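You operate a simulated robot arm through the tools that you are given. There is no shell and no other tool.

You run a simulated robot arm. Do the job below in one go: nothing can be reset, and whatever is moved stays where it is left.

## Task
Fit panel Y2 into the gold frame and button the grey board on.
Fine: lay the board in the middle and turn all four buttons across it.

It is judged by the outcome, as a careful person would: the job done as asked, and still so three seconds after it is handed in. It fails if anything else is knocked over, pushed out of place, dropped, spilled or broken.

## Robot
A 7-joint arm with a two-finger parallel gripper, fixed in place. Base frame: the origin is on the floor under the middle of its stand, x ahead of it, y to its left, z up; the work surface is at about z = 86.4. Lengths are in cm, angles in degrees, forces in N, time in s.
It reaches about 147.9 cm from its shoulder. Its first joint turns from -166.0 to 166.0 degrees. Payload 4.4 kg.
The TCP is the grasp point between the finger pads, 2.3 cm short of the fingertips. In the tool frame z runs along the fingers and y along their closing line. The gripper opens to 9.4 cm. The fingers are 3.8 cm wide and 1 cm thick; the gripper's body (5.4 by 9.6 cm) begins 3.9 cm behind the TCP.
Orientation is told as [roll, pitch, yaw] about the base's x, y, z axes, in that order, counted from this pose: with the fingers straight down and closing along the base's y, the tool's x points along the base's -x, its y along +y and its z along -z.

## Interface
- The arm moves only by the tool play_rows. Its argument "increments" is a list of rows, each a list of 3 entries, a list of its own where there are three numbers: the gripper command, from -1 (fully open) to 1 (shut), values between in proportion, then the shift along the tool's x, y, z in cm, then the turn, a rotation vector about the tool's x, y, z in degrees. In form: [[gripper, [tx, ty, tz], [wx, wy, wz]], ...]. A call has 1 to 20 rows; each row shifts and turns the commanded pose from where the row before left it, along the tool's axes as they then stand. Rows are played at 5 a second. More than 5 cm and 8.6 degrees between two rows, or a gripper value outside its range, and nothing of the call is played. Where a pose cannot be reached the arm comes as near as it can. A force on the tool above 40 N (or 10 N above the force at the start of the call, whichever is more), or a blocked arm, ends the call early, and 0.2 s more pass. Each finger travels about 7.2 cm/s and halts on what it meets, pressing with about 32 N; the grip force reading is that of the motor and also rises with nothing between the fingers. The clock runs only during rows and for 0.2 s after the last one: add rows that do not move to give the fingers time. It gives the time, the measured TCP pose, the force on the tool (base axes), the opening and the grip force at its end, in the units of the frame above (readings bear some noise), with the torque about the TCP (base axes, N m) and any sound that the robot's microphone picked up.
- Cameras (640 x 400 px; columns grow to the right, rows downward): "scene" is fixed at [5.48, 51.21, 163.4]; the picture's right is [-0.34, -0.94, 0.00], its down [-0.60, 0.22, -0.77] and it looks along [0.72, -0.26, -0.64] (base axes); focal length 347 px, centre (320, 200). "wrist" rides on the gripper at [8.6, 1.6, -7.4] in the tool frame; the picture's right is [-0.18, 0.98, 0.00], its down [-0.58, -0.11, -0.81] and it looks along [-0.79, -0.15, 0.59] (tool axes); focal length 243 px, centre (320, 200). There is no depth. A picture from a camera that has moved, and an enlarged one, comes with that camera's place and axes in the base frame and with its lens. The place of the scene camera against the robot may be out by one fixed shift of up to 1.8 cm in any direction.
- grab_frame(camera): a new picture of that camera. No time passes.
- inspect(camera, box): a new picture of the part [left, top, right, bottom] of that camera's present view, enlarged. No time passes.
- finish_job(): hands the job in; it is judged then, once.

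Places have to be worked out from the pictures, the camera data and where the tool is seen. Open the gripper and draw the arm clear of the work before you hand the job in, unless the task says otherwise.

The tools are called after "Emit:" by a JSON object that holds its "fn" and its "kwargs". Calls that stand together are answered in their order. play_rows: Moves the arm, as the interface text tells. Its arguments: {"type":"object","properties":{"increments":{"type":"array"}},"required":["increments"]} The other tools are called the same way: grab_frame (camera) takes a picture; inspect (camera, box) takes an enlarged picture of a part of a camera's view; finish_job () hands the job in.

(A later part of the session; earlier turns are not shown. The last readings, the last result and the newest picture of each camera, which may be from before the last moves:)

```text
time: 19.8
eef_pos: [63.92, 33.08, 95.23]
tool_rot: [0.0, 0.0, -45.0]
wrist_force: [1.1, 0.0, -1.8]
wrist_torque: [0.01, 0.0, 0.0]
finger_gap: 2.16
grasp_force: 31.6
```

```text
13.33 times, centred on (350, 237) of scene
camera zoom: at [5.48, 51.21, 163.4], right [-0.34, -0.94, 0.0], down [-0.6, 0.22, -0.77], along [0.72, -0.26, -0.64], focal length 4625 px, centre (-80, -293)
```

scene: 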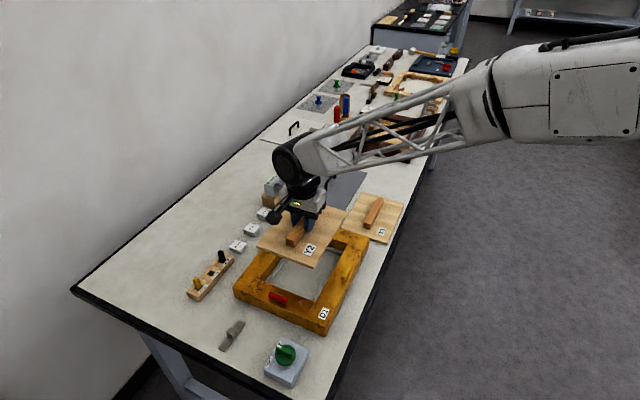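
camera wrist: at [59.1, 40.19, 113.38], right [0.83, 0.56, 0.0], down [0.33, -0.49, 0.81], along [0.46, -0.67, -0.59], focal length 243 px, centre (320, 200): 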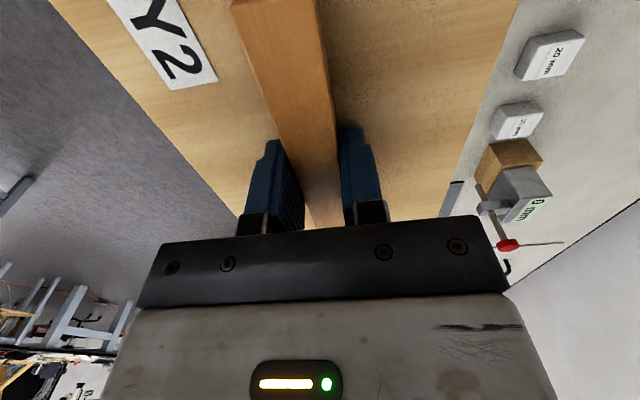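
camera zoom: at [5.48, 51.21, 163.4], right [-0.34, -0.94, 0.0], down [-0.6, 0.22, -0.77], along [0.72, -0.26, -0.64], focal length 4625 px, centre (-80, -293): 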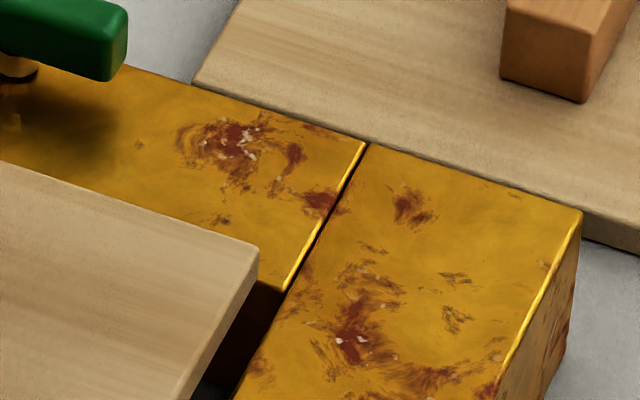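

The panel is centred across; along the long way the near gap is about 0.35 and the far gap 0.8, so I shift 0.2 forward and lower into the opening in small steps while watching force.

Emit:
{"fn": "play_rows", "kwargs": {"increments": [[1, [-0.2, 0, 0], [0, 0, 0]], [1, [0, 0, 0.5], [0, 0, 0]], [1, [0, 0, 0.5], [0, 0, 0]], [1, [0, 0, 0.4], [0, 0, 0]], [1, [0, 0, 0], [0, 0, 0]]]}}

Emit:
{"fn": "inspect", "kwargs": {"camera": "scene", "box": [230, 215, 374, 305]}}

Emit:
{"fn": "inspect", "kwargs": {"camera": "scene", "box": [290, 280, 338, 310]}}

Emit:
{"fn": "inspect", "kwargs": {"camera": "scene", "box": [246, 260, 294, 290]}}

Emit:
{"fn": "inspect", "kwargs": {"camera": "scene", "box": [326, 222, 374, 252]}}

```text
time: 21.0
eef_pos: [63.96, 32.91, 93.92]
tool_rot: [0.0, 0.0, -45.0]
wrist_force: [-0.4, -1.0, -1.8]
wrist_torque: [0.01, -0.01, -0.04]
finger_gap: 2.16
grasp_force: 32.4
```

```text
4.44 times, centred on (302, 260) of scene
camera zoom: at [5.48, 51.21, 163.4], right [-0.34, -0.94, 0.0], down [-0.6, 0.22, -0.77], along [0.72, -0.26, -0.64], focal length 1542 px, centre (400, -67)
```

zoom: 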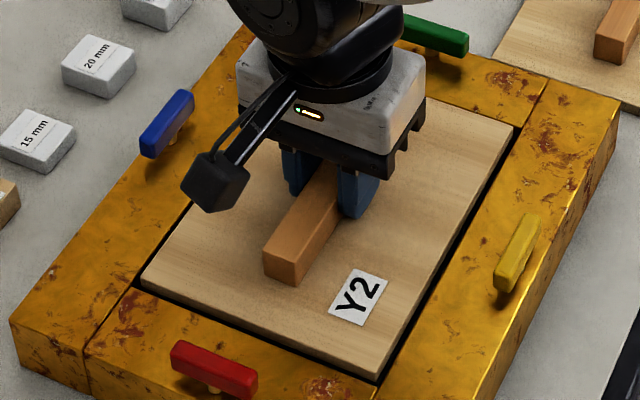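

```text
13.33 times, centred on (314, 295) of scene
camera zoom: at [5.48, 51.21, 163.4], right [-0.34, -0.94, 0.0], down [-0.6, 0.22, -0.77], along [0.72, -0.26, -0.64], focal length 4625 px, centre (400, -1067)
```

zoom: 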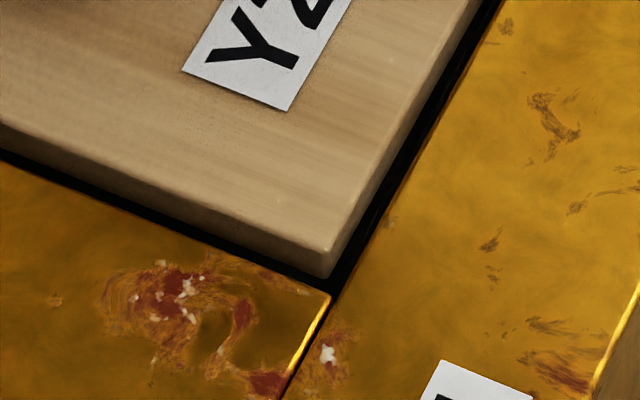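

```text
13.33 times, centred on (270, 275) of scene
camera zoom: at [5.48, 51.21, 163.4], right [-0.34, -0.94, 0.0], down [-0.6, 0.22, -0.77], along [0.72, -0.26, -0.64], focal length 4625 px, centre (987, -800)
```

zoom: 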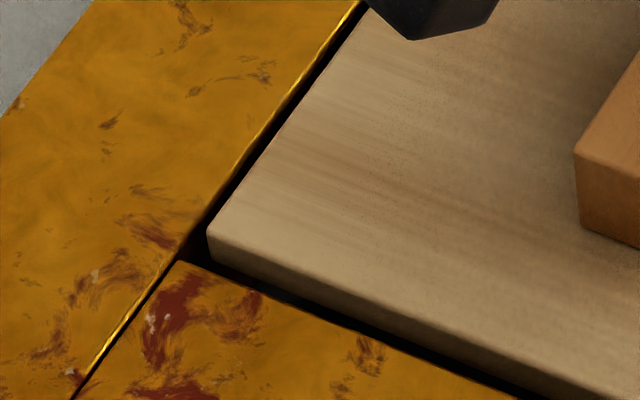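

```text
13.33 times, centred on (350, 237) of scene
camera zoom: at [5.48, 51.21, 163.4], right [-0.34, -0.94, 0.0], down [-0.6, 0.22, -0.77], along [0.72, -0.26, -0.64], focal length 4625 px, centre (-80, -293)
```

zoom: 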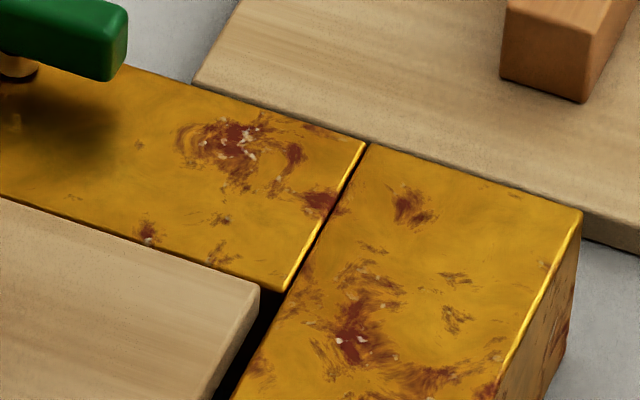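

Panel is nicely centred with even gaps all round, its lower edge entering the opening. I continue lowering in 0.3 cm steps and watch the force for the ledge.

Emit:
{"fn": "play_rows", "kwargs": {"increments": [[1, [0, 0.05, 0.3], [0, 0, 0]], [1, [0, 0, 0.3], [0, 0, 0]], [1, [0, 0, 0.3], [0, 0, 0]], [1, [0, 0, 0], [0, 0, 0]]]}}

Emit:
{"fn": "inspect", "kwargs": {"camera": "scene", "box": [230, 215, 374, 305]}}

```text
time: 22.0
eef_pos: [63.99, 32.86, 93.08]
tool_rot: [0.0, 0.1, -45.0]
wrist_force: [0.0, 1.2, -2.0]
wrist_torque: [0.01, 0.02, 0.0]
finger_gap: 2.21
grasp_force: 31.8
```

```text
4.44 times, centred on (302, 260) of scene
camera zoom: at [5.48, 51.21, 163.4], right [-0.34, -0.94, 0.0], down [-0.6, 0.22, -0.77], along [0.72, -0.26, -0.64], focal length 1542 px, centre (400, -67)
```

zoom: 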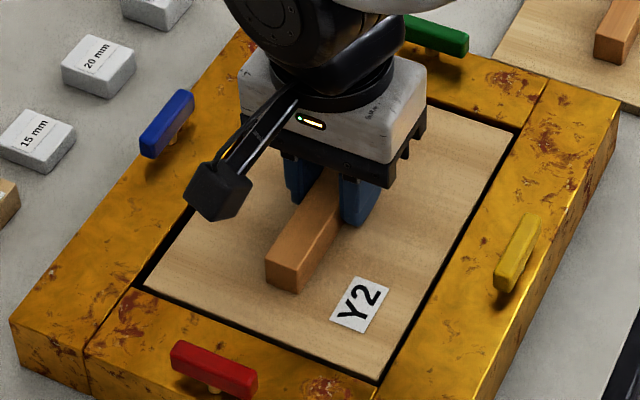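

No contact; panel is inside. Continue.

Emit:
{"fn": "play_rows", "kwargs": {"increments": [[1, [0, 0, 0.3], [0, 0, 0]], [1, [0, 0, 0.3], [0, 0, 0]], [1, [0, 0, 0.3], [0, 0, 0]], [1, [0, 0, 0.3], [0, 0, 0]], [1, [0, 0, 0], [0, 0, 0]]]}}

Emit:
{"fn": "inspect", "kwargs": {"camera": "scene", "box": [230, 215, 374, 305]}}

```text
time: 23.2
eef_pos: [64.1, 32.77, 91.79]
tool_rot: [0.1, 0.1, -45.1]
wrist_force: [-0.4, -1.0, -1.6]
wrist_torque: [-0.01, -0.02, 0.01]
finger_gap: 2.17
grasp_force: 31.5
```

```text
4.44 times, centred on (302, 260) of scene
camera zoom: at [5.48, 51.21, 163.4], right [-0.34, -0.94, 0.0], down [-0.6, 0.22, -0.77], along [0.72, -0.26, -0.64], focal length 1542 px, centre (400, -67)
```

zoom: 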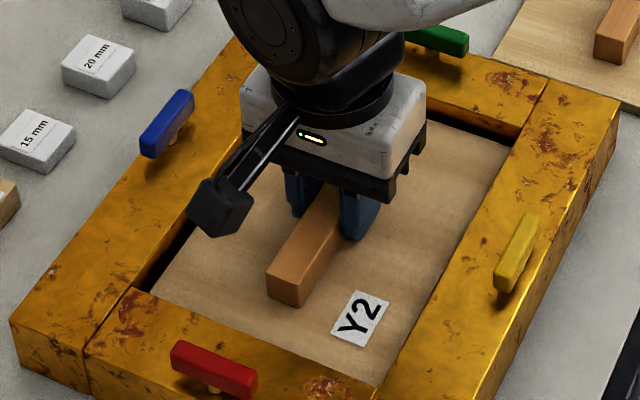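

Still free-hanging (weight only). Continue down in smaller steps toward the ledge.

Emit:
{"fn": "play_rows", "kwargs": {"increments": [[1, [0, 0, 0.2], [0, 0, 0]], [1, [0, 0, 0.2], [0, 0, 0]], [1, [0, 0, 0.2], [0, 0, 0]], [1, [0, 0, 0], [0, 0, 0]]]}}

```text
time: 24.2
eef_pos: [63.8, 32.87, 91.07]
tool_rot: [0.0, 0.0, -45.0]
wrist_force: [0.0, -0.1, -1.6]
wrist_torque: [-0.04, -0.01, -0.01]
finger_gap: 2.17
grasp_force: 32.6
```

Still not seated at z 91.07. Keep stepping down.

Emit:
{"fn": "play_rows", "kwargs": {"increments": [[1, [0, 0, 0.15], [0, 0, 0]], [1, [0, 0, 0.15], [0, 0, 0]], [1, [0, 0, 0], [0, 0, 0]]]}}

Emit:
{"fn": "inspect", "kwargs": {"camera": "scene", "box": [230, 215, 374, 305]}}

```text
time: 25.0
eef_pos: [64.05, 32.8, 90.88]
tool_rot: [0.0, 0.0, -44.9]
wrist_force: [-0.4, 0.8, -2.3]
wrist_torque: [0.01, -0.01, -0.04]
finger_gap: 2.16
grasp_force: 31.9
```

```text
4.44 times, centred on (302, 260) of scene
camera zoom: at [5.48, 51.21, 163.4], right [-0.34, -0.94, 0.0], down [-0.6, 0.22, -0.77], along [0.72, -0.26, -0.64], focal length 1542 px, centre (400, -67)
```

zoom: 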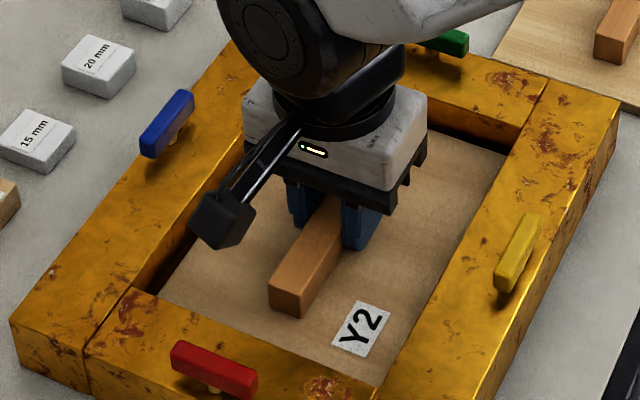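

Not yet seated. Continue with 0.15 cm steps.

Emit:
{"fn": "play_rows", "kwargs": {"increments": [[1, [0, 0, 0.15], [0, 0, 0]], [1, [0, 0, 0.15], [0, 0, 0]], [1, [0, 0, 0], [0, 0, 0]]]}}

```text
time: 25.8
eef_pos: [63.93, 32.67, 90.86]
tool_rot: [0.1, 0.0, -45.0]
wrist_force: [-5.5, -7.5, 25.3]
wrist_torque: [0.09, 0.41, 0.11]
finger_gap: 2.18
grasp_force: 31.6
```

The panel met the ledge (25 N upward at z 90.86). I ease up slightly to relieve the force and check how it sits.

Emit:
{"fn": "play_rows", "kwargs": {"increments": [[1, [0, 0, -0.2], [0, 0, 0]], [1, [0, 0, 0], [0, 0, 0]]]}}

Emit:
{"fn": "inspect", "kwargs": {"camera": "scene", "box": [230, 215, 374, 305]}}

Emit:
{"fn": "inspect", "kwargs": {"camera": "scene", "box": [246, 250, 294, 280]}}

Emit:
{"fn": "inspect", "kwargs": {"camera": "scene", "box": [316, 225, 364, 255]}}

Emit:
{"fn": "grab_frame", "kwargs": {"camera": "wrist"}}

```text
time: 26.4
eef_pos: [63.96, 32.71, 90.83]
tool_rot: [0.0, 0.0, -45.0]
wrist_force: [3.3, 1.1, 6.7]
wrist_torque: [-0.4, -0.5, 0.15]
finger_gap: 2.15
grasp_force: 32.1
```

```text
4.44 times, centred on (302, 260) of scene
camera zoom: at [5.48, 51.21, 163.4], right [-0.34, -0.94, 0.0], down [-0.6, 0.22, -0.77], along [0.72, -0.26, -0.64], focal length 1542 px, centre (400, -67)
```

zoom: 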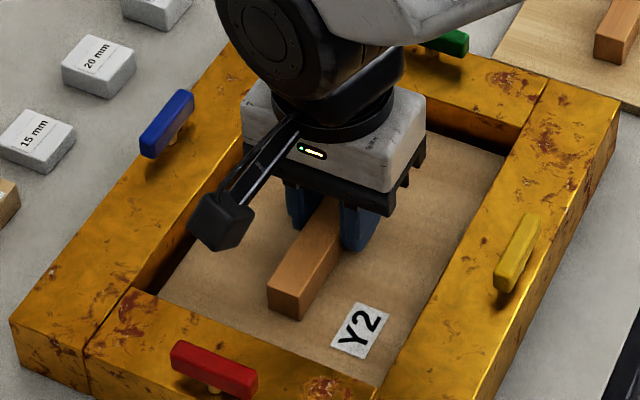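

```text
13.33 times, centred on (270, 265) of scene
camera zoom: at [5.48, 51.21, 163.4], right [-0.34, -0.94, 0.0], down [-0.6, 0.22, -0.77], along [0.72, -0.26, -0.64], focal length 4625 px, centre (987, -667)
```

zoom: 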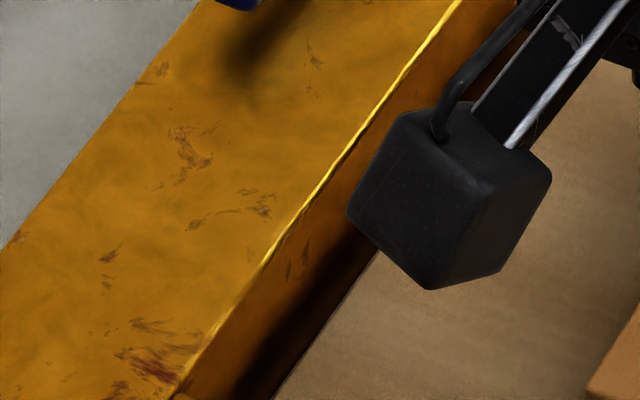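

```text
13.33 times, centred on (340, 240) of scene
camera zoom: at [5.48, 51.21, 163.4], right [-0.34, -0.94, 0.0], down [-0.6, 0.22, -0.77], along [0.72, -0.26, -0.64], focal length 4625 px, centre (53, -333)
```

zoom: 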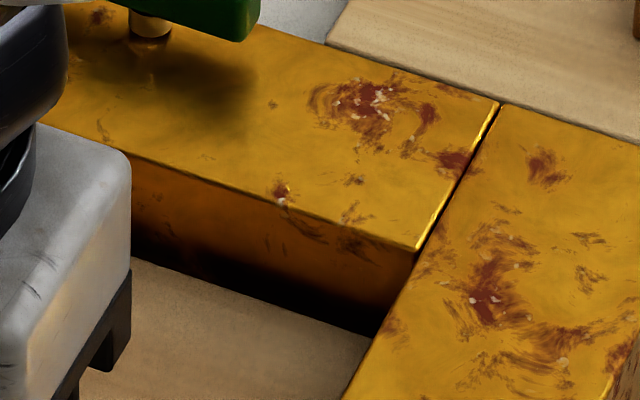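

```text
taken
camera wrist: at [58.97, 40.11, 98.3], right [0.82, 0.57, 0.0], down [0.33, -0.49, 0.81], along [0.46, -0.67, -0.59], focal length 243 px, centre (320, 200)
```

wrist: 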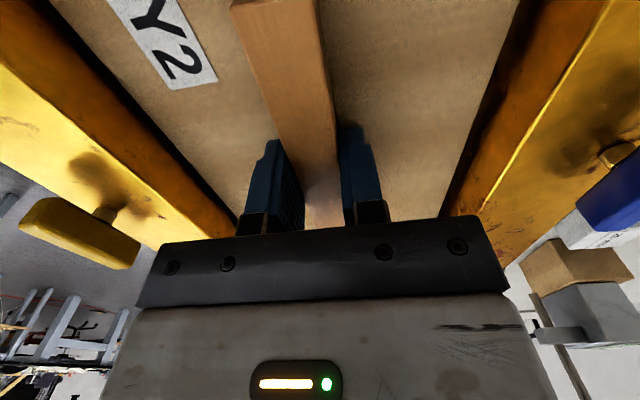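

The panel is on the ledge, handle top just below frame top. I open the gripper and lift straight up.

Emit:
{"fn": "play_rows", "kwargs": {"increments": [[0.2, [0, 0, 0], [0, 0, 0]], [0, [0, 0, 0], [0, 0, 0]], [0, [0, 0, 0], [0, 0, 0]], [0, [0, 0, 0], [0, 0, 0]]]}}

Emit:
{"fn": "inspect", "kwargs": {"camera": "scene", "box": [230, 215, 374, 305]}}

```text
time: 27.4
eef_pos: [63.86, 32.78, 90.92]
tool_rot: [0.0, 0.0, -45.0]
wrist_force: [0.3, 0.5, 0.7]
wrist_torque: [0.01, 0.0, -0.04]
finger_gap: 4.71
grasp_force: 0.0
```

```text
4.44 times, centred on (302, 260) of scene
camera zoom: at [5.48, 51.21, 163.4], right [-0.34, -0.94, 0.0], down [-0.6, 0.22, -0.77], along [0.72, -0.26, -0.64], focal length 1542 px, centre (400, -67)
```

zoom: 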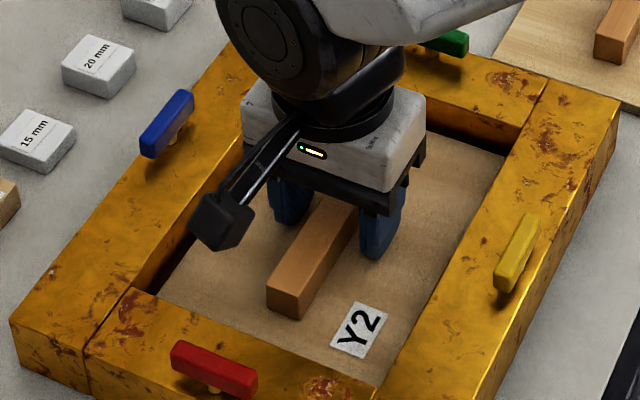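

Released (force zero). Now lift straight up and check the panel's seating with a clear view.

Emit:
{"fn": "play_rows", "kwargs": {"increments": [[0, [0, 0, -0.5], [0, 0, 0]], [0, [0, 0, -1], [0, 0, 0]], [0, [0, 0, -2], [0, 0, 0]], [0, [0, 0, -3], [0, 0, 0]], [0, [0, 0, -4], [0, 0, 0]], [-0.5, [0, 0, -4], [0, 0, 0]], [-1, [0, 0, -2], [0, 0, 0]], [-1, [-4, 0, 0], [0, 0, 0]], [-1, [-4, 0, 0], [0, 0, 0]], [-1, [-4, 0, 0], [0, 0, 0]], [-1, [-4, 0, 0], [0, 0, 0]], [-1, [-4, 0, 0], [0, 0, 0]], [-1, [0, 0, 0], [0, 0, 0]]]}}

Emit:
{"fn": "grab_frame", "kwargs": {"camera": "scene"}}

Emit:
{"fn": "inspect", "kwargs": {"camera": "scene", "box": [230, 210, 374, 310]}}

```text
time: 30.2
eef_pos: [78.01, 18.61, 107.65]
tool_rot: [0.0, -0.1, -45.0]
wrist_force: [1.0, -0.8, 0.8]
wrist_torque: [0.04, 0.02, -0.04]
finger_gap: 9.4
grasp_force: 0.0
```

```text
taken
```

scene: 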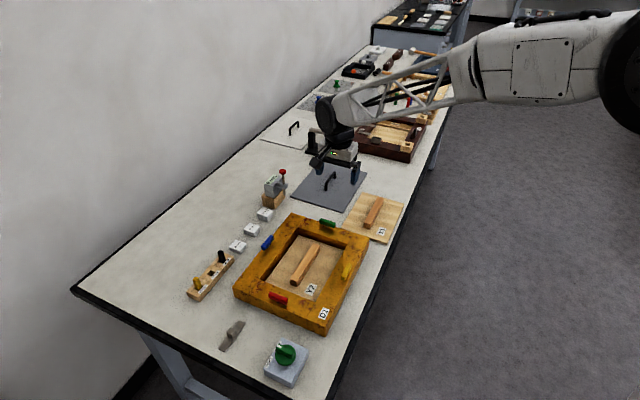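

```text
4.00 times, centred on (302, 260) of scene
camera zoom: at [5.48, 51.21, 163.4], right [-0.34, -0.94, 0.0], down [-0.6, 0.22, -0.77], along [0.72, -0.26, -0.64], focal length 1387 px, centre (392, -40)
```

zoom: 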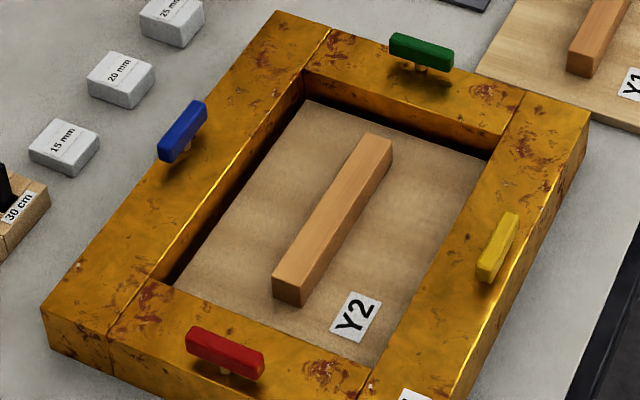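

Y2 is in the opening. I zoom into its corners to check that it lies flat.

Emit:
{"fn": "inspect", "kwargs": {"camera": "scene", "box": [278, 220, 350, 265]}}

Emit:
{"fn": "inspect", "kwargs": {"camera": "scene", "box": [262, 255, 334, 300]}}

Emit:
{"fn": "inspect", "kwargs": {"camera": "wrist", "box": [100, 0, 640, 240]}}

```text
8.89 times, centred on (314, 242) of scene
camera zoom: at [5.48, 51.21, 163.4], right [-0.34, -0.94, 0.0], down [-0.6, 0.22, -0.77], along [0.72, -0.26, -0.64], focal length 3083 px, centre (373, -178)
```

zoom: 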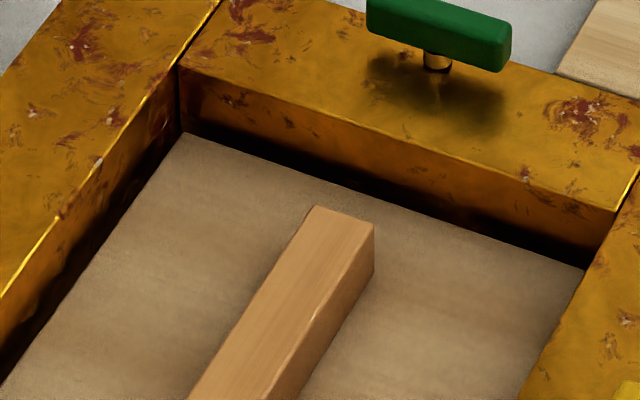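

```text
8.89 times, centred on (298, 278) of scene
camera zoom: at [5.48, 51.21, 163.4], right [-0.34, -0.94, 0.0], down [-0.6, 0.22, -0.77], along [0.72, -0.26, -0.64], focal length 3083 px, centre (516, -489)
```

zoom: 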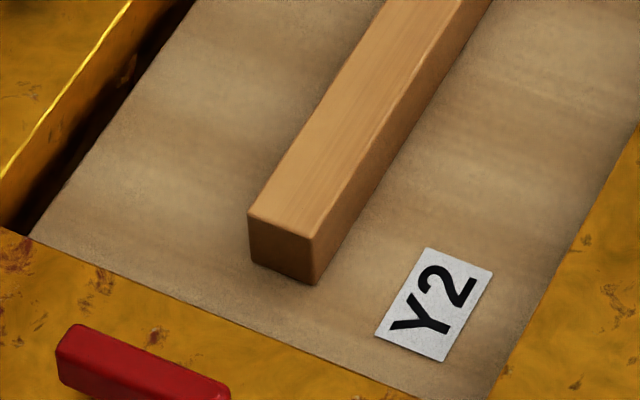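

```text
1.19 times, centred on (370, 120) of wrist
camera zoom: at [73.03, 25.92, 115.06], right [0.83, 0.56, 0.0], down [0.33, -0.49, 0.81], along [0.46, -0.67, -0.59], focal length 288 px, centre (261, 295)
```

zoom: 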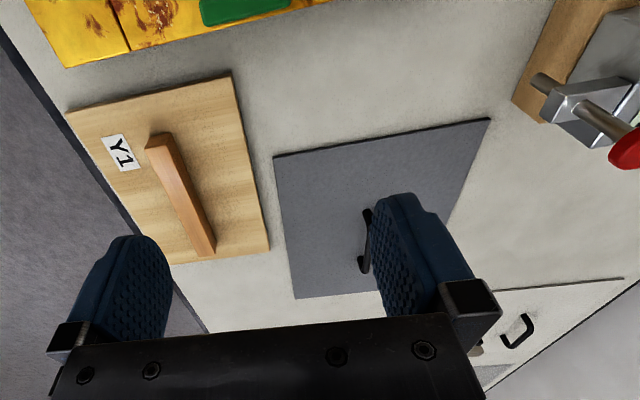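

The panel lies flat on its ledge. Next the board: its handle centre should be near (98.2, 12.3); I move above it and check with the wrist camera.

Emit:
{"fn": "play_rows", "kwargs": {"increments": [[-1, [-3.75, 1.97, 0], [0, 0, 0]], [-1, [-3.75, 1.97, 0], [0, 0, 0]], [-1, [-3.75, 1.97, 0], [0, 0, 0]], [-1, [-3.75, 1.97, 0], [0, 0, 0]], [-1, [-3.75, 1.97, 0], [0, 0, 0]], [-1, [0, 0, 2.5], [0, 0, 0]], [-1, [0, 0, 2.5], [0, 0, 0]], [-1, [0, 0, 2.5], [0, 0, 0]], [-1, [0, 0, 0], [0, 0, 0]], [-1, [0, 0, 0], [0, 0, 0]]]}}

Emit:
{"fn": "inspect", "kwargs": {"camera": "wrist", "box": [160, 0, 480, 200]}}

Emit:
{"fn": "inspect", "kwargs": {"camera": "scene", "box": [284, 130, 380, 210]}}

```text
time: 32.4
eef_pos: [98.7, 12.29, 99.76]
tool_rot: [0.1, 0.0, -45.1]
wrist_force: [0.0, 0.3, -0.2]
wrist_torque: [-0.01, 0.02, -0.01]
finger_gap: 9.41
grasp_force: 0.0
```

```text
2.00 times, centred on (320, 100) of wrist
camera zoom: at [93.7, 19.64, 107.28], right [0.83, 0.56, 0.0], down [0.33, -0.49, 0.81], along [0.46, -0.67, -0.59], focal length 485 px, centre (320, 400)
```

zoom: 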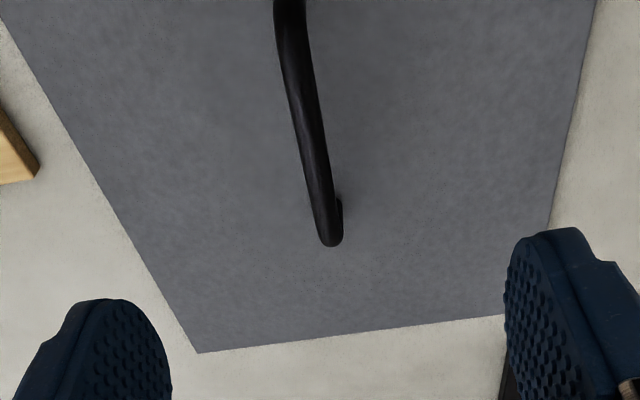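

```text
5.00 times, centred on (332, 170) of scene
camera zoom: at [5.48, 51.21, 163.4], right [-0.34, -0.94, 0.0], down [-0.6, 0.22, -0.77], along [0.72, -0.26, -0.64], focal length 1734 px, centre (260, 350)
```

zoom: 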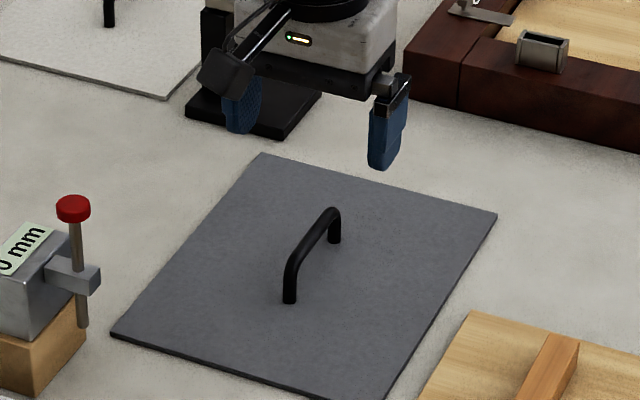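

Handle centre is at about tool (+0.2, −0.22) and the board is parallel to my tool within 0.3°. I correct and descend to just above the rod level.

Emit:
{"fn": "play_rows", "kwargs": {"increments": [[-1, [0.2, -0.22, 2], [0, 0, 0]], [-1, [0, 0, 2.5], [0, 0, 0]], [-1, [0, 0, 2], [0, 0, 0]], [-1, [0, 0, 1.3], [0, 0, 0]], [-1, [0, 0, 0], [0, 0, 0]], [-1, [0, 0, 0], [0, 0, 0]]]}}

Emit:
{"fn": "inspect", "kwargs": {"camera": "wrist", "box": [160, 0, 480, 200]}}

Emit:
{"fn": "inspect", "kwargs": {"camera": "scene", "box": [284, 140, 380, 200]}}

```text
time: 33.8
eef_pos: [98.09, 12.21, 91.87]
tool_rot: [0.0, -0.1, -44.9]
wrist_force: [-0.7, 0.0, -0.1]
wrist_torque: [0.0, 0.03, 0.04]
finger_gap: 9.41
grasp_force: 0.2
```

```text
2.00 times, centred on (320, 100) of wrist
camera zoom: at [93.1, 19.66, 99.4], right [0.83, 0.56, 0.0], down [0.33, -0.49, 0.81], along [0.46, -0.67, -0.59], focal length 485 px, centre (320, 400)
```

zoom: 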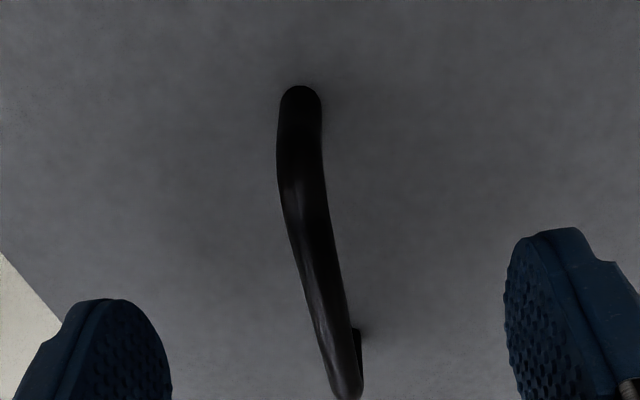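

```text
6.67 times, centred on (332, 170) of scene
camera zoom: at [5.48, 51.21, 163.4], right [-0.34, -0.94, 0.0], down [-0.6, 0.22, -0.77], along [0.72, -0.26, -0.64], focal length 2312 px, centre (240, 400)
```

zoom: 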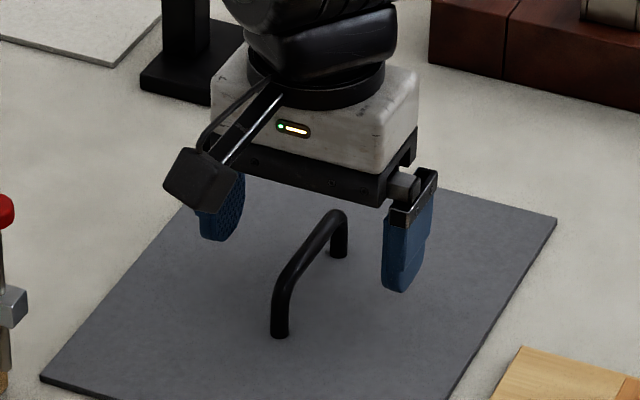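

Rod is centred within 0.1 cm. I lower to z ≈ 89.5 (tips ~0.5 above the board) watching force.

Emit:
{"fn": "play_rows", "kwargs": {"increments": [[-1, [0, 0.1, 0.8], [0, 0, 0]], [-1, [0, 0, 0.8], [0, 0, 0]], [-1, [0, 0, 0.4], [0, 0, 0]], [-1, [0, 0, 0.3], [0, 0, 0]], [-1, [0, 0, 0], [0, 0, 0]]]}}

Emit:
{"fn": "inspect", "kwargs": {"camera": "scene", "box": [308, 155, 356, 185]}}

```text
time: 35.0
eef_pos: [98.17, 12.36, 89.57]
tool_rot: [0.0, 0.0, -45.0]
wrist_force: [-0.6, -0.1, 0.0]
wrist_torque: [0.01, -0.02, 0.0]
finger_gap: 9.4
grasp_force: 0.1
```

```text
13.33 times, centred on (332, 170) of scene
camera zoom: at [5.48, 51.21, 163.4], right [-0.34, -0.94, 0.0], down [-0.6, 0.22, -0.77], along [0.72, -0.26, -0.64], focal length 4625 px, centre (160, 600)
```

zoom: 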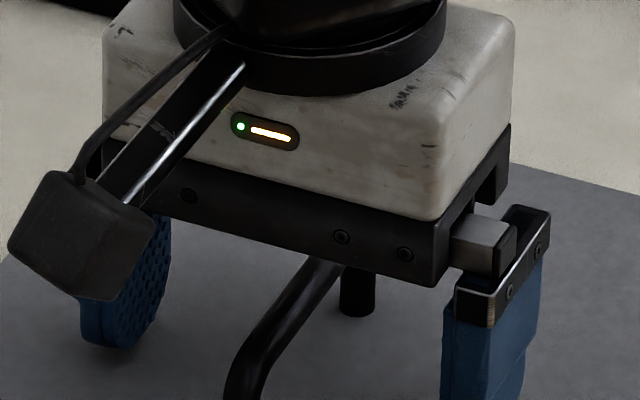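

Position is good; I close on the rod.

Emit:
{"fn": "play_rows", "kwargs": {"increments": [[1, [0, 0, 0], [0, 0, 0]], [1, [0, 0, 0], [0, 0, 0]], [1, [0, 0, 0], [0, 0, 0]], [1, [0, 0, 0], [0, 0, 0]], [1, [0, 0, 0], [0, 0, 0]], [1, [0, 0, 0], [0, 0, 0]]]}}

Emit:
{"fn": "inspect", "kwargs": {"camera": "scene", "box": [284, 140, 380, 210]}}

Emit:
{"fn": "inspect", "kwargs": {"camera": "wrist", "box": [160, 0, 480, 200]}}

```text
time: 36.4
eef_pos: [98.26, 12.31, 89.62]
tool_rot: [-0.1, 0.1, -45.0]
wrist_force: [-0.6, -0.5, 2.6]
wrist_torque: [-0.01, 0.03, -0.05]
finger_gap: 0.92
grasp_force: 32.1
```

```text
5.71 times, centred on (332, 175) of scene
camera zoom: at [5.48, 51.21, 163.4], right [-0.34, -0.94, 0.0], down [-0.6, 0.22, -0.77], along [0.72, -0.26, -0.64], focal length 1982 px, centre (251, 343)
```

zoom: 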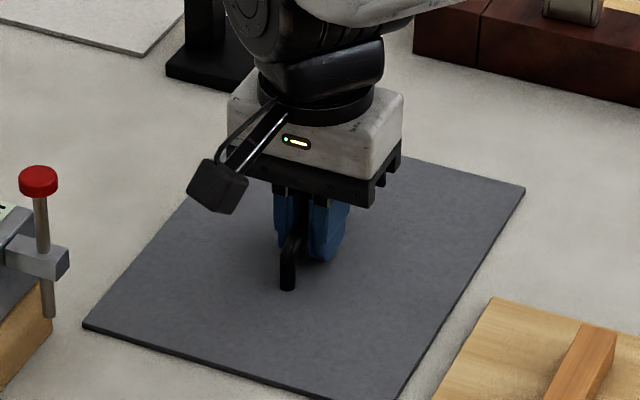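

```text
2.00 times, centred on (320, 100) of wrist
camera zoom: at [93.21, 19.63, 97.12], right [0.83, 0.56, 0.0], down [0.33, -0.49, 0.81], along [0.46, -0.67, -0.59], focal length 485 px, centre (320, 400)
```

zoom: 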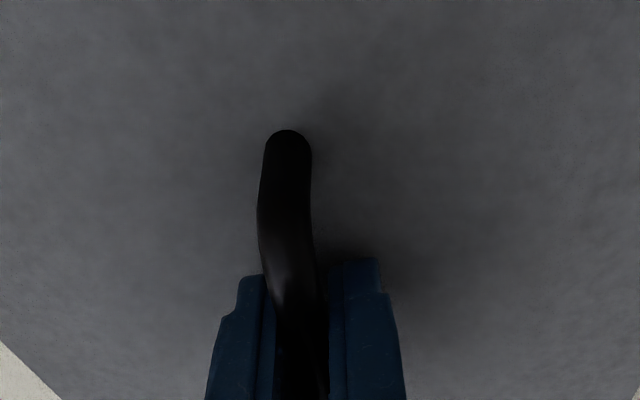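

Rod gripped (gap 0.92, 32 N). Lift slowly and watch for tilt or slip.

Emit:
{"fn": "play_rows", "kwargs": {"increments": [[1, [0, 0, -0.3], [0, 0, 0]], [1, [0, 0, -0.5], [0, 0, 0]], [1, [0, 0, -0.7], [0, 0, 0]], [1, [0, 0, -1], [0, 0, 0]], [1, [0, 0, -1.5], [0, 0, 0]], [1, [0, 0, 0], [0, 0, 0]]]}}

Emit:
{"fn": "inspect", "kwargs": {"camera": "scene", "box": [284, 130, 380, 210]}}

Emit:
{"fn": "inspect", "kwargs": {"camera": "wrist", "box": [160, 0, 480, 200]}}

```text
time: 37.8
eef_pos: [98.24, 12.36, 93.72]
tool_rot: [0.1, 0.0, -45.1]
wrist_force: [0.1, 0.3, -1.7]
wrist_torque: [0.0, 0.0, 0.01]
finger_gap: 0.91
grasp_force: 32.2
```

```text
5.00 times, centred on (332, 170) of scene
camera zoom: at [5.48, 51.21, 163.4], right [-0.34, -0.94, 0.0], down [-0.6, 0.22, -0.77], along [0.72, -0.26, -0.64], focal length 1734 px, centre (260, 350)
```

zoom: 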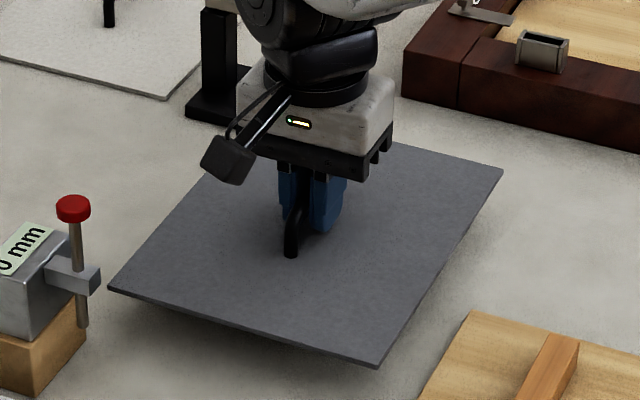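

```text
2.00 times, centred on (320, 100) of wrist
camera zoom: at [93.24, 19.72, 101.26], right [0.83, 0.56, 0.0], down [0.33, -0.49, 0.81], along [0.46, -0.67, -0.59], focal length 485 px, centre (320, 400)
```

zoom: 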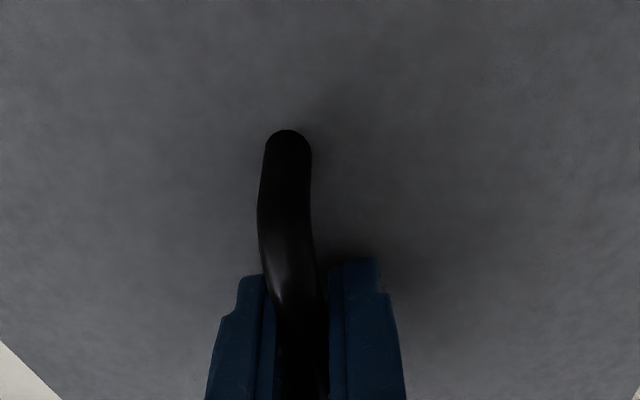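

Board hangs level with no slip. A tall gauge (top ≈ z 100.5) stands near its left corner, so I lift straight up to z ≈ 110 before moving sideways.

Emit:
{"fn": "play_rows", "kwargs": {"increments": [[1, [0, 0, -2], [0, 0, 0]], [1, [0, 0, -2], [0, 0, 0]], [1, [0, 0, -2.5], [0, 0, 0]], [1, [0, 0, -2.5], [0, 0, 0]], [1, [0, 0, -2.5], [0, 0, 0]], [1, [0, 0, -2.5], [0, 0, 0]], [1, [0, 0, -2.3], [0, 0, 0]], [1, [0, 0, 0], [0, 0, 0]]]}}

Emit:
{"fn": "grab_frame", "kwargs": {"camera": "scene"}}

```text
time: 39.6
eef_pos: [98.11, 12.61, 109.86]
tool_rot: [0.1, 0.0, -45.0]
wrist_force: [-0.5, -0.5, -1.7]
wrist_torque: [0.0, 0.0, 0.01]
finger_gap: 0.87
grasp_force: 31.8
```

```text
taken
```

scene: 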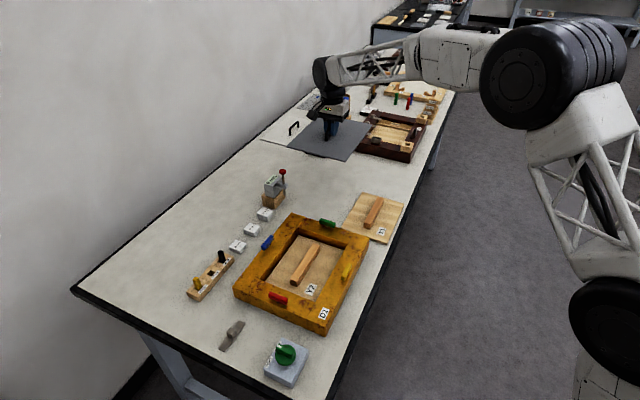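

Clear of everything. I carry the board at this height to above the frame.

Emit:
{"fn": "play_rows", "kwargs": {"increments": [[1, [2.745, -0.706, 0], [0, 0, 0]], [1, [2.745, -0.706, 0], [0, 0, 0]], [1, [2.745, -0.706, 0], [0, 0, 0]], [1, [2.745, -0.706, 0], [0, 0, 0]], [1, [2.745, -0.706, 0], [0, 0, 0]], [1, [2.745, -0.706, 0], [0, 0, 0]], [1, [2.745, -0.706, 0], [0, 0, 0]], [1, [2.745, -0.706, 0], [0, 0, 0]], [1, [2.745, -0.706, 0], [0, 0, 0]], [1, [2.745, -0.706, 0], [0, 0, 0]], [1, [2.745, -0.706, 0], [0, 0, 0]], [1, [2.745, -0.706, 0], [0, 0, 0]], [1, [2.745, -0.706, 0], [0, 0, 0]], [1, [2.745, -0.706, 0], [0, 0, 0]], [1, [0, 0, 0], [0, 0, 0]], [1, [0, 0, 0], [0, 0, 0]]]}}

Emit:
{"fn": "grab_frame", "kwargs": {"camera": "scene"}}

```text
time: 43.0
eef_pos: [63.92, 32.63, 110.13]
tool_rot: [-0.1, 0.0, -45.0]
wrist_force: [0.1, -0.4, -1.2]
wrist_torque: [0.0, 0.02, 0.01]
finger_gap: 0.91
grasp_force: 31.7
```

```text
taken
```

scene: 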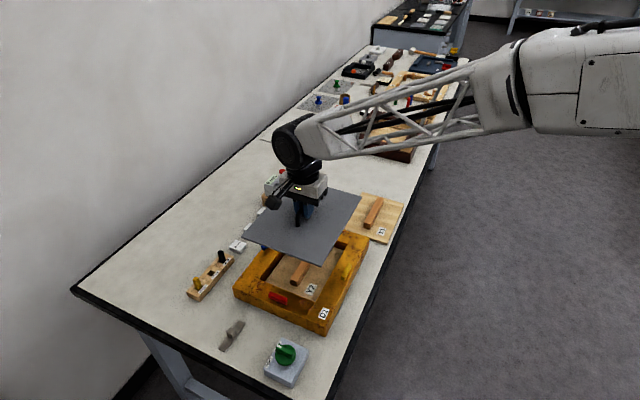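

Lower to about 2 cm above the buttons, then measure the board against the frame.

Emit:
{"fn": "play_rows", "kwargs": {"increments": [[1, [0, 0, 2], [0, 0, 0]], [1, [0, 0, 2], [0, 0, 0]], [1, [0, 0, 2], [0, 0, 0]], [1, [0, 0, 2], [0, 0, 0]], [1, [0, 0, 2], [0, 0, 0]], [1, [0, 0, 1.8], [0, 0, 0]], [1, [0, 0, 0], [0, 0, 0]], [1, [0, 0, 0], [0, 0, 0]]]}}

Emit:
{"fn": "inspect", "kwargs": {"camera": "scene", "box": [225, 200, 385, 340]}}

Emit:
{"fn": "inspect", "kwargs": {"camera": "scene", "box": [230, 250, 294, 290]}}

Emit:
{"fn": "inspect", "kwargs": {"camera": "scene", "box": [290, 270, 354, 310]}}

Emit:
{"fn": "inspect", "kwargs": {"camera": "scene", "box": [320, 205, 384, 245]}}

```text
time: 44.8
eef_pos: [64.0, 32.48, 98.34]
tool_rot: [0.0, 0.0, -45.0]
wrist_force: [0.7, -0.5, -1.5]
wrist_torque: [-0.01, 0.0, 0.02]
finger_gap: 0.87
grasp_force: 31.9
```

```text
2.86 times, centred on (305, 270) of scene
camera zoom: at [5.48, 51.21, 163.4], right [-0.34, -0.94, 0.0], down [-0.6, 0.22, -0.77], along [0.72, -0.26, -0.64], focal length 991 px, centre (363, 0)
```

zoom: 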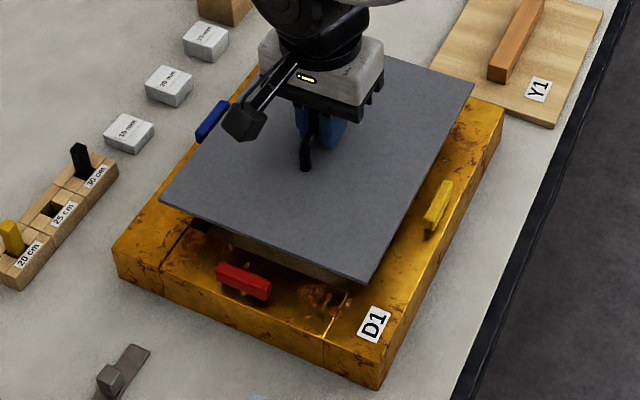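

```text
10.00 times, centred on (262, 270) of scene
camera zoom: at [5.48, 51.21, 163.4], right [-0.34, -0.94, 0.0], down [-0.6, 0.22, -0.77], along [0.72, -0.26, -0.64], focal length 3468 px, centre (900, -500)
```

zoom: 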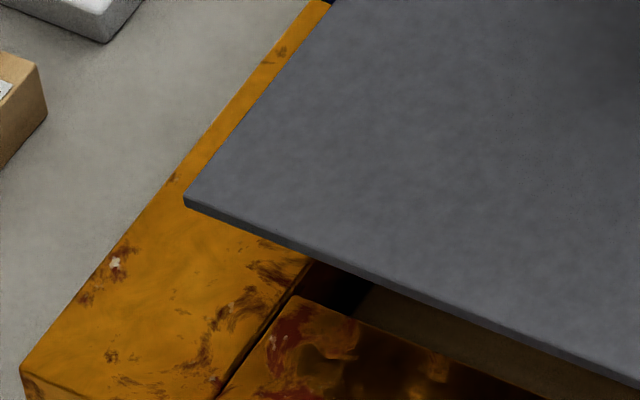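

```text
10.00 times, centred on (322, 290) of scene
camera zoom: at [5.48, 51.21, 163.4], right [-0.34, -0.94, 0.0], down [-0.6, 0.22, -0.77], along [0.72, -0.26, -0.64], focal length 3468 px, centre (300, -700)
```

zoom: 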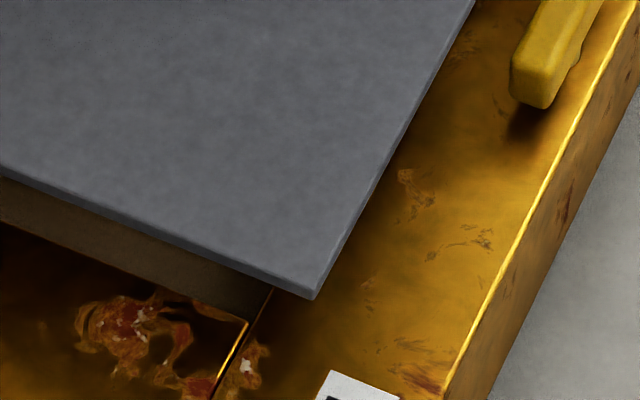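

```text
10.00 times, centred on (352, 225) of scene
camera zoom: at [5.48, 51.21, 163.4], right [-0.34, -0.94, 0.0], down [-0.6, 0.22, -0.77], along [0.72, -0.26, -0.64], focal length 3468 px, centre (0, -50)
```

zoom: 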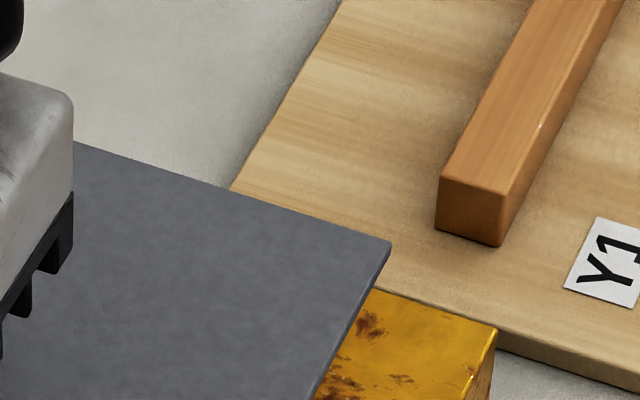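

Board centre is off by about u +0.56, v −0.29 relative to the frame centre. I correct and lower to just above the buttons, then re-measure.

Emit:
{"fn": "play_rows", "kwargs": {"increments": [[1, [0.56, 0.29, 0], [0, 0, 0]], [1, [0, 0, 0.7], [0, 0, 0]], [1, [0, 0, 0.7], [0, 0, 0]], [1, [0, 0, 0], [0, 0, 0]], [1, [0, 0, 0], [0, 0, 0]]]}}

Emit:
{"fn": "inspect", "kwargs": {"camera": "scene", "box": [225, 200, 385, 340]}}

Emit:
{"fn": "inspect", "kwargs": {"camera": "scene", "box": [230, 225, 310, 275]}}

Emit:
{"fn": "inspect", "kwargs": {"camera": "scene", "box": [290, 260, 370, 310]}}

Emit:
{"fn": "inspect", "kwargs": {"camera": "scene", "box": [300, 210, 380, 260]}}

Emit:
{"fn": "inspect", "kwargs": {"camera": "scene", "box": [240, 260, 320, 310]}}

```text
time: 46.0
eef_pos: [63.69, 33.11, 96.9]
tool_rot: [-0.1, 0.1, -45.0]
wrist_force: [0.6, -0.2, -1.2]
wrist_torque: [-0.02, 0.01, 0.01]
finger_gap: 0.9
grasp_force: 32.3
```

```text
2.86 times, centred on (305, 270) of scene
camera zoom: at [5.48, 51.21, 163.4], right [-0.34, -0.94, 0.0], down [-0.6, 0.22, -0.77], along [0.72, -0.26, -0.64], focal length 991 px, centre (363, 0)
```

zoom: 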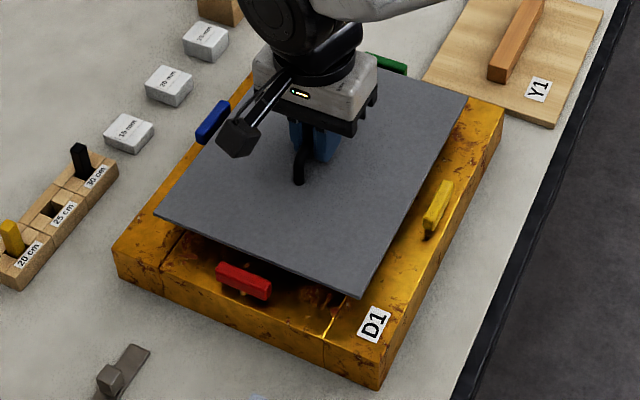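

```text
8.00 times, centred on (270, 250) of scene
camera zoom: at [5.48, 51.21, 163.4], right [-0.34, -0.94, 0.0], down [-0.6, 0.22, -0.77], along [0.72, -0.26, -0.64], focal length 2775 px, centre (720, -200)
```

zoom: 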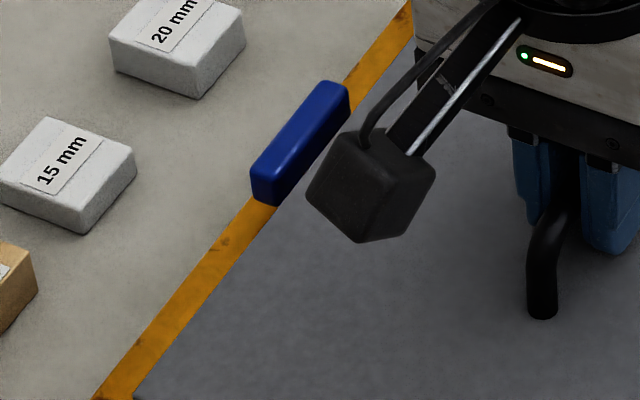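

```text
8.00 times, centred on (330, 285) of scene
camera zoom: at [5.48, 51.21, 163.4], right [-0.34, -0.94, 0.0], down [-0.6, 0.22, -0.77], along [0.72, -0.26, -0.64], focal length 2775 px, centre (240, -480)
```

zoom: 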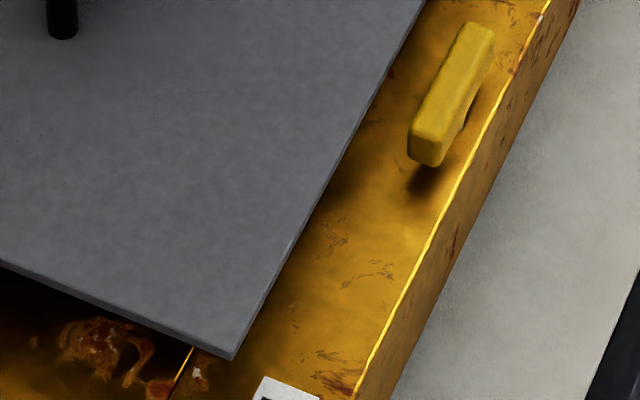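

```text
8.00 times, centred on (340, 235) of scene
camera zoom: at [5.48, 51.21, 163.4], right [-0.34, -0.94, 0.0], down [-0.6, 0.22, -0.77], along [0.72, -0.26, -0.64], focal length 2775 px, centre (160, -80)
```

zoom: 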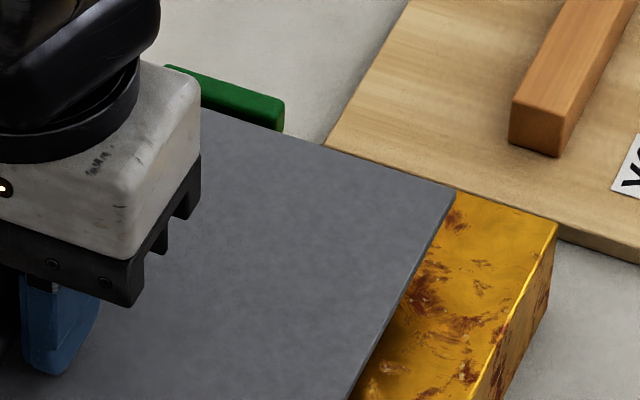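

```text
8.00 times, centred on (280, 285) of scene
camera zoom: at [5.48, 51.21, 163.4], right [-0.34, -0.94, 0.0], down [-0.6, 0.22, -0.77], along [0.72, -0.26, -0.64], focal length 2775 px, centre (640, -480)
```

zoom: 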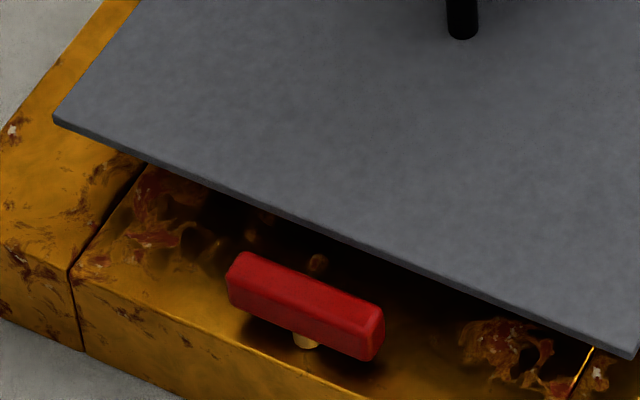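

Board centre is now within 0.12 cm of the frame centre. Small trim, then lower 1.5 cm between the buttons and check the clearances.

Emit:
{"fn": "play_rows", "kwargs": {"increments": [[1, [-0.1, -0.05, 0.3], [0, 0, 0]], [1, [0, 0, 0.4], [0, 0, 0]], [1, [0, 0, 0.4], [0, 0, 0]], [1, [0, 0, 0.4], [0, 0, 0]], [1, [0, 0, 0], [0, 0, 0]]]}}

Emit:
{"fn": "inspect", "kwargs": {"camera": "scene", "box": [225, 200, 385, 340]}}

Emit:
{"fn": "inspect", "kwargs": {"camera": "scene", "box": [230, 225, 310, 275]}}

Emit:
{"fn": "inspect", "kwargs": {"camera": "scene", "box": [300, 210, 380, 260]}}

Emit:
{"fn": "inspect", "kwargs": {"camera": "scene", "box": [240, 260, 320, 310]}}

```text
time: 47.2
eef_pos: [63.66, 33.15, 95.17]
tool_rot: [0.0, 0.0, -45.0]
wrist_force: [0.2, 0.1, -1.5]
wrist_torque: [0.02, -0.05, 0.0]
finger_gap: 0.93
grasp_force: 31.7
```

```text
2.86 times, centred on (305, 270) of scene
camera zoom: at [5.48, 51.21, 163.4], right [-0.34, -0.94, 0.0], down [-0.6, 0.22, -0.77], along [0.72, -0.26, -0.64], focal length 991 px, centre (363, 0)
```

zoom: 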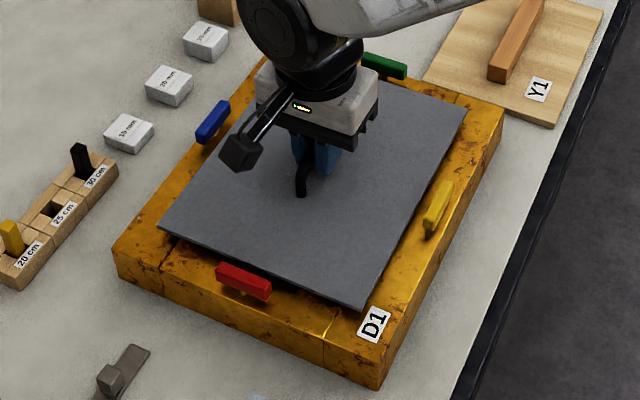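

```text
8.00 times, centred on (270, 250) of scene
camera zoom: at [5.48, 51.21, 163.4], right [-0.34, -0.94, 0.0], down [-0.6, 0.22, -0.77], along [0.72, -0.26, -0.64], focal length 2775 px, centre (720, -200)
```

zoom: 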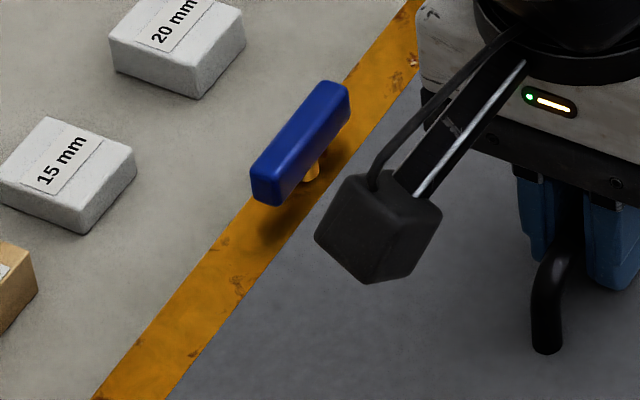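

```text
8.00 times, centred on (340, 235) of scene
camera zoom: at [5.48, 51.21, 163.4], right [-0.34, -0.94, 0.0], down [-0.6, 0.22, -0.77], along [0.72, -0.26, -0.64], focal length 2775 px, centre (160, -80)
```

zoom: 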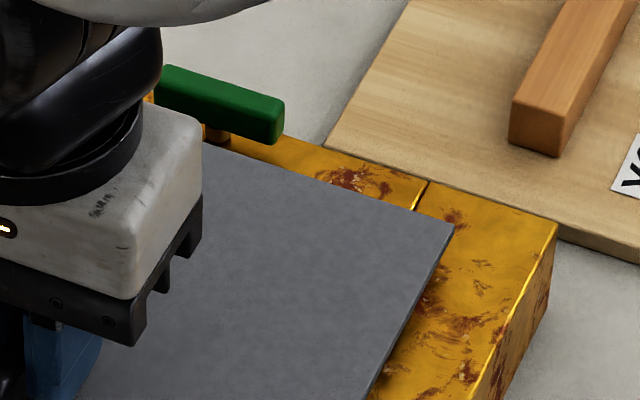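

```text
8.00 times, centred on (280, 285) of scene
camera zoom: at [5.48, 51.21, 163.4], right [-0.34, -0.94, 0.0], down [-0.6, 0.22, -0.77], along [0.72, -0.26, -0.64], focal length 2775 px, centre (640, -480)
```

zoom: 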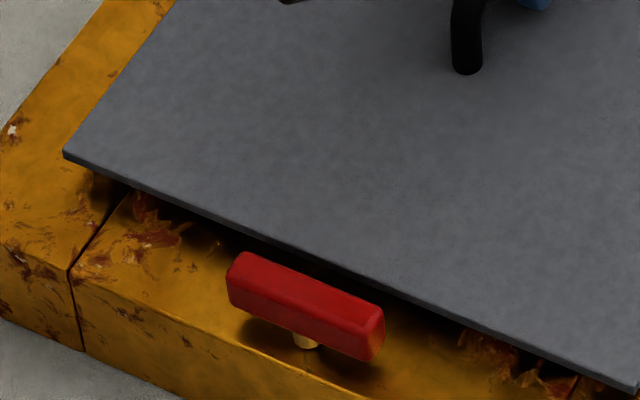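

Centred (64.10, 34.13 against 64.14, 34.10) with clear margins to all buttons. Lower the rest of the way in small steps until it touches.

Emit:
{"fn": "play_rows", "kwargs": {"increments": [[1, [0, 0, 0.3], [0, 0, 0]], [1, [0, 0, 0.25], [0, 0, 0]], [1, [0, 0, 0.15], [0, 0, 0]], [1, [0, 0, 0], [0, 0, 0]]]}}

Emit:
{"fn": "inspect", "kwargs": {"camera": "scene", "box": [240, 255, 336, 315]}}

```text
time: 48.2
eef_pos: [63.71, 33.08, 94.49]
tool_rot: [0.0, 0.0, -45.0]
wrist_force: [-0.3, 0.0, -1.3]
wrist_torque: [0.0, 0.03, 0.0]
finger_gap: 0.9
grasp_force: 32.3
```

```text
6.67 times, centred on (288, 285) of scene
camera zoom: at [5.48, 51.21, 163.4], right [-0.34, -0.94, 0.0], down [-0.6, 0.22, -0.77], along [0.72, -0.26, -0.64], focal length 2312 px, centre (533, -367)
```

zoom: 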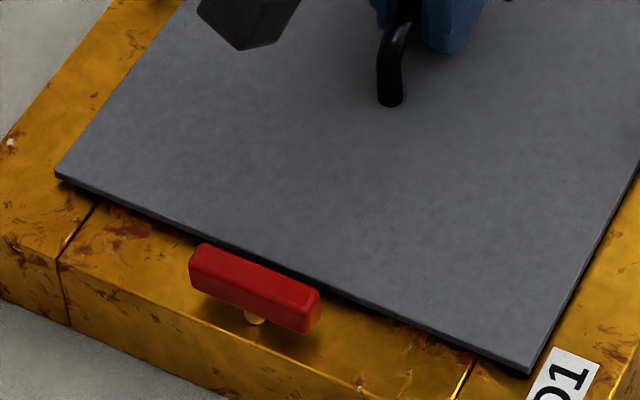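

About 0.3 cm remains. Small steps to contact.

Emit:
{"fn": "play_rows", "kwargs": {"increments": [[1, [0, 0, 0.1], [0, 0, 0]], [1, [0, 0, 0.1], [0, 0, 0]], [1, [0, 0, 0.1], [0, 0, 0]], [1, [0, 0, 0], [0, 0, 0]]]}}

```text
time: 49.2
eef_pos: [63.59, 33.11, 94.21]
tool_rot: [0.1, 0.0, -45.0]
wrist_force: [-0.4, -0.6, -0.6]
wrist_torque: [0.01, -0.03, 0.02]
finger_gap: 0.89
grasp_force: 32.0
```

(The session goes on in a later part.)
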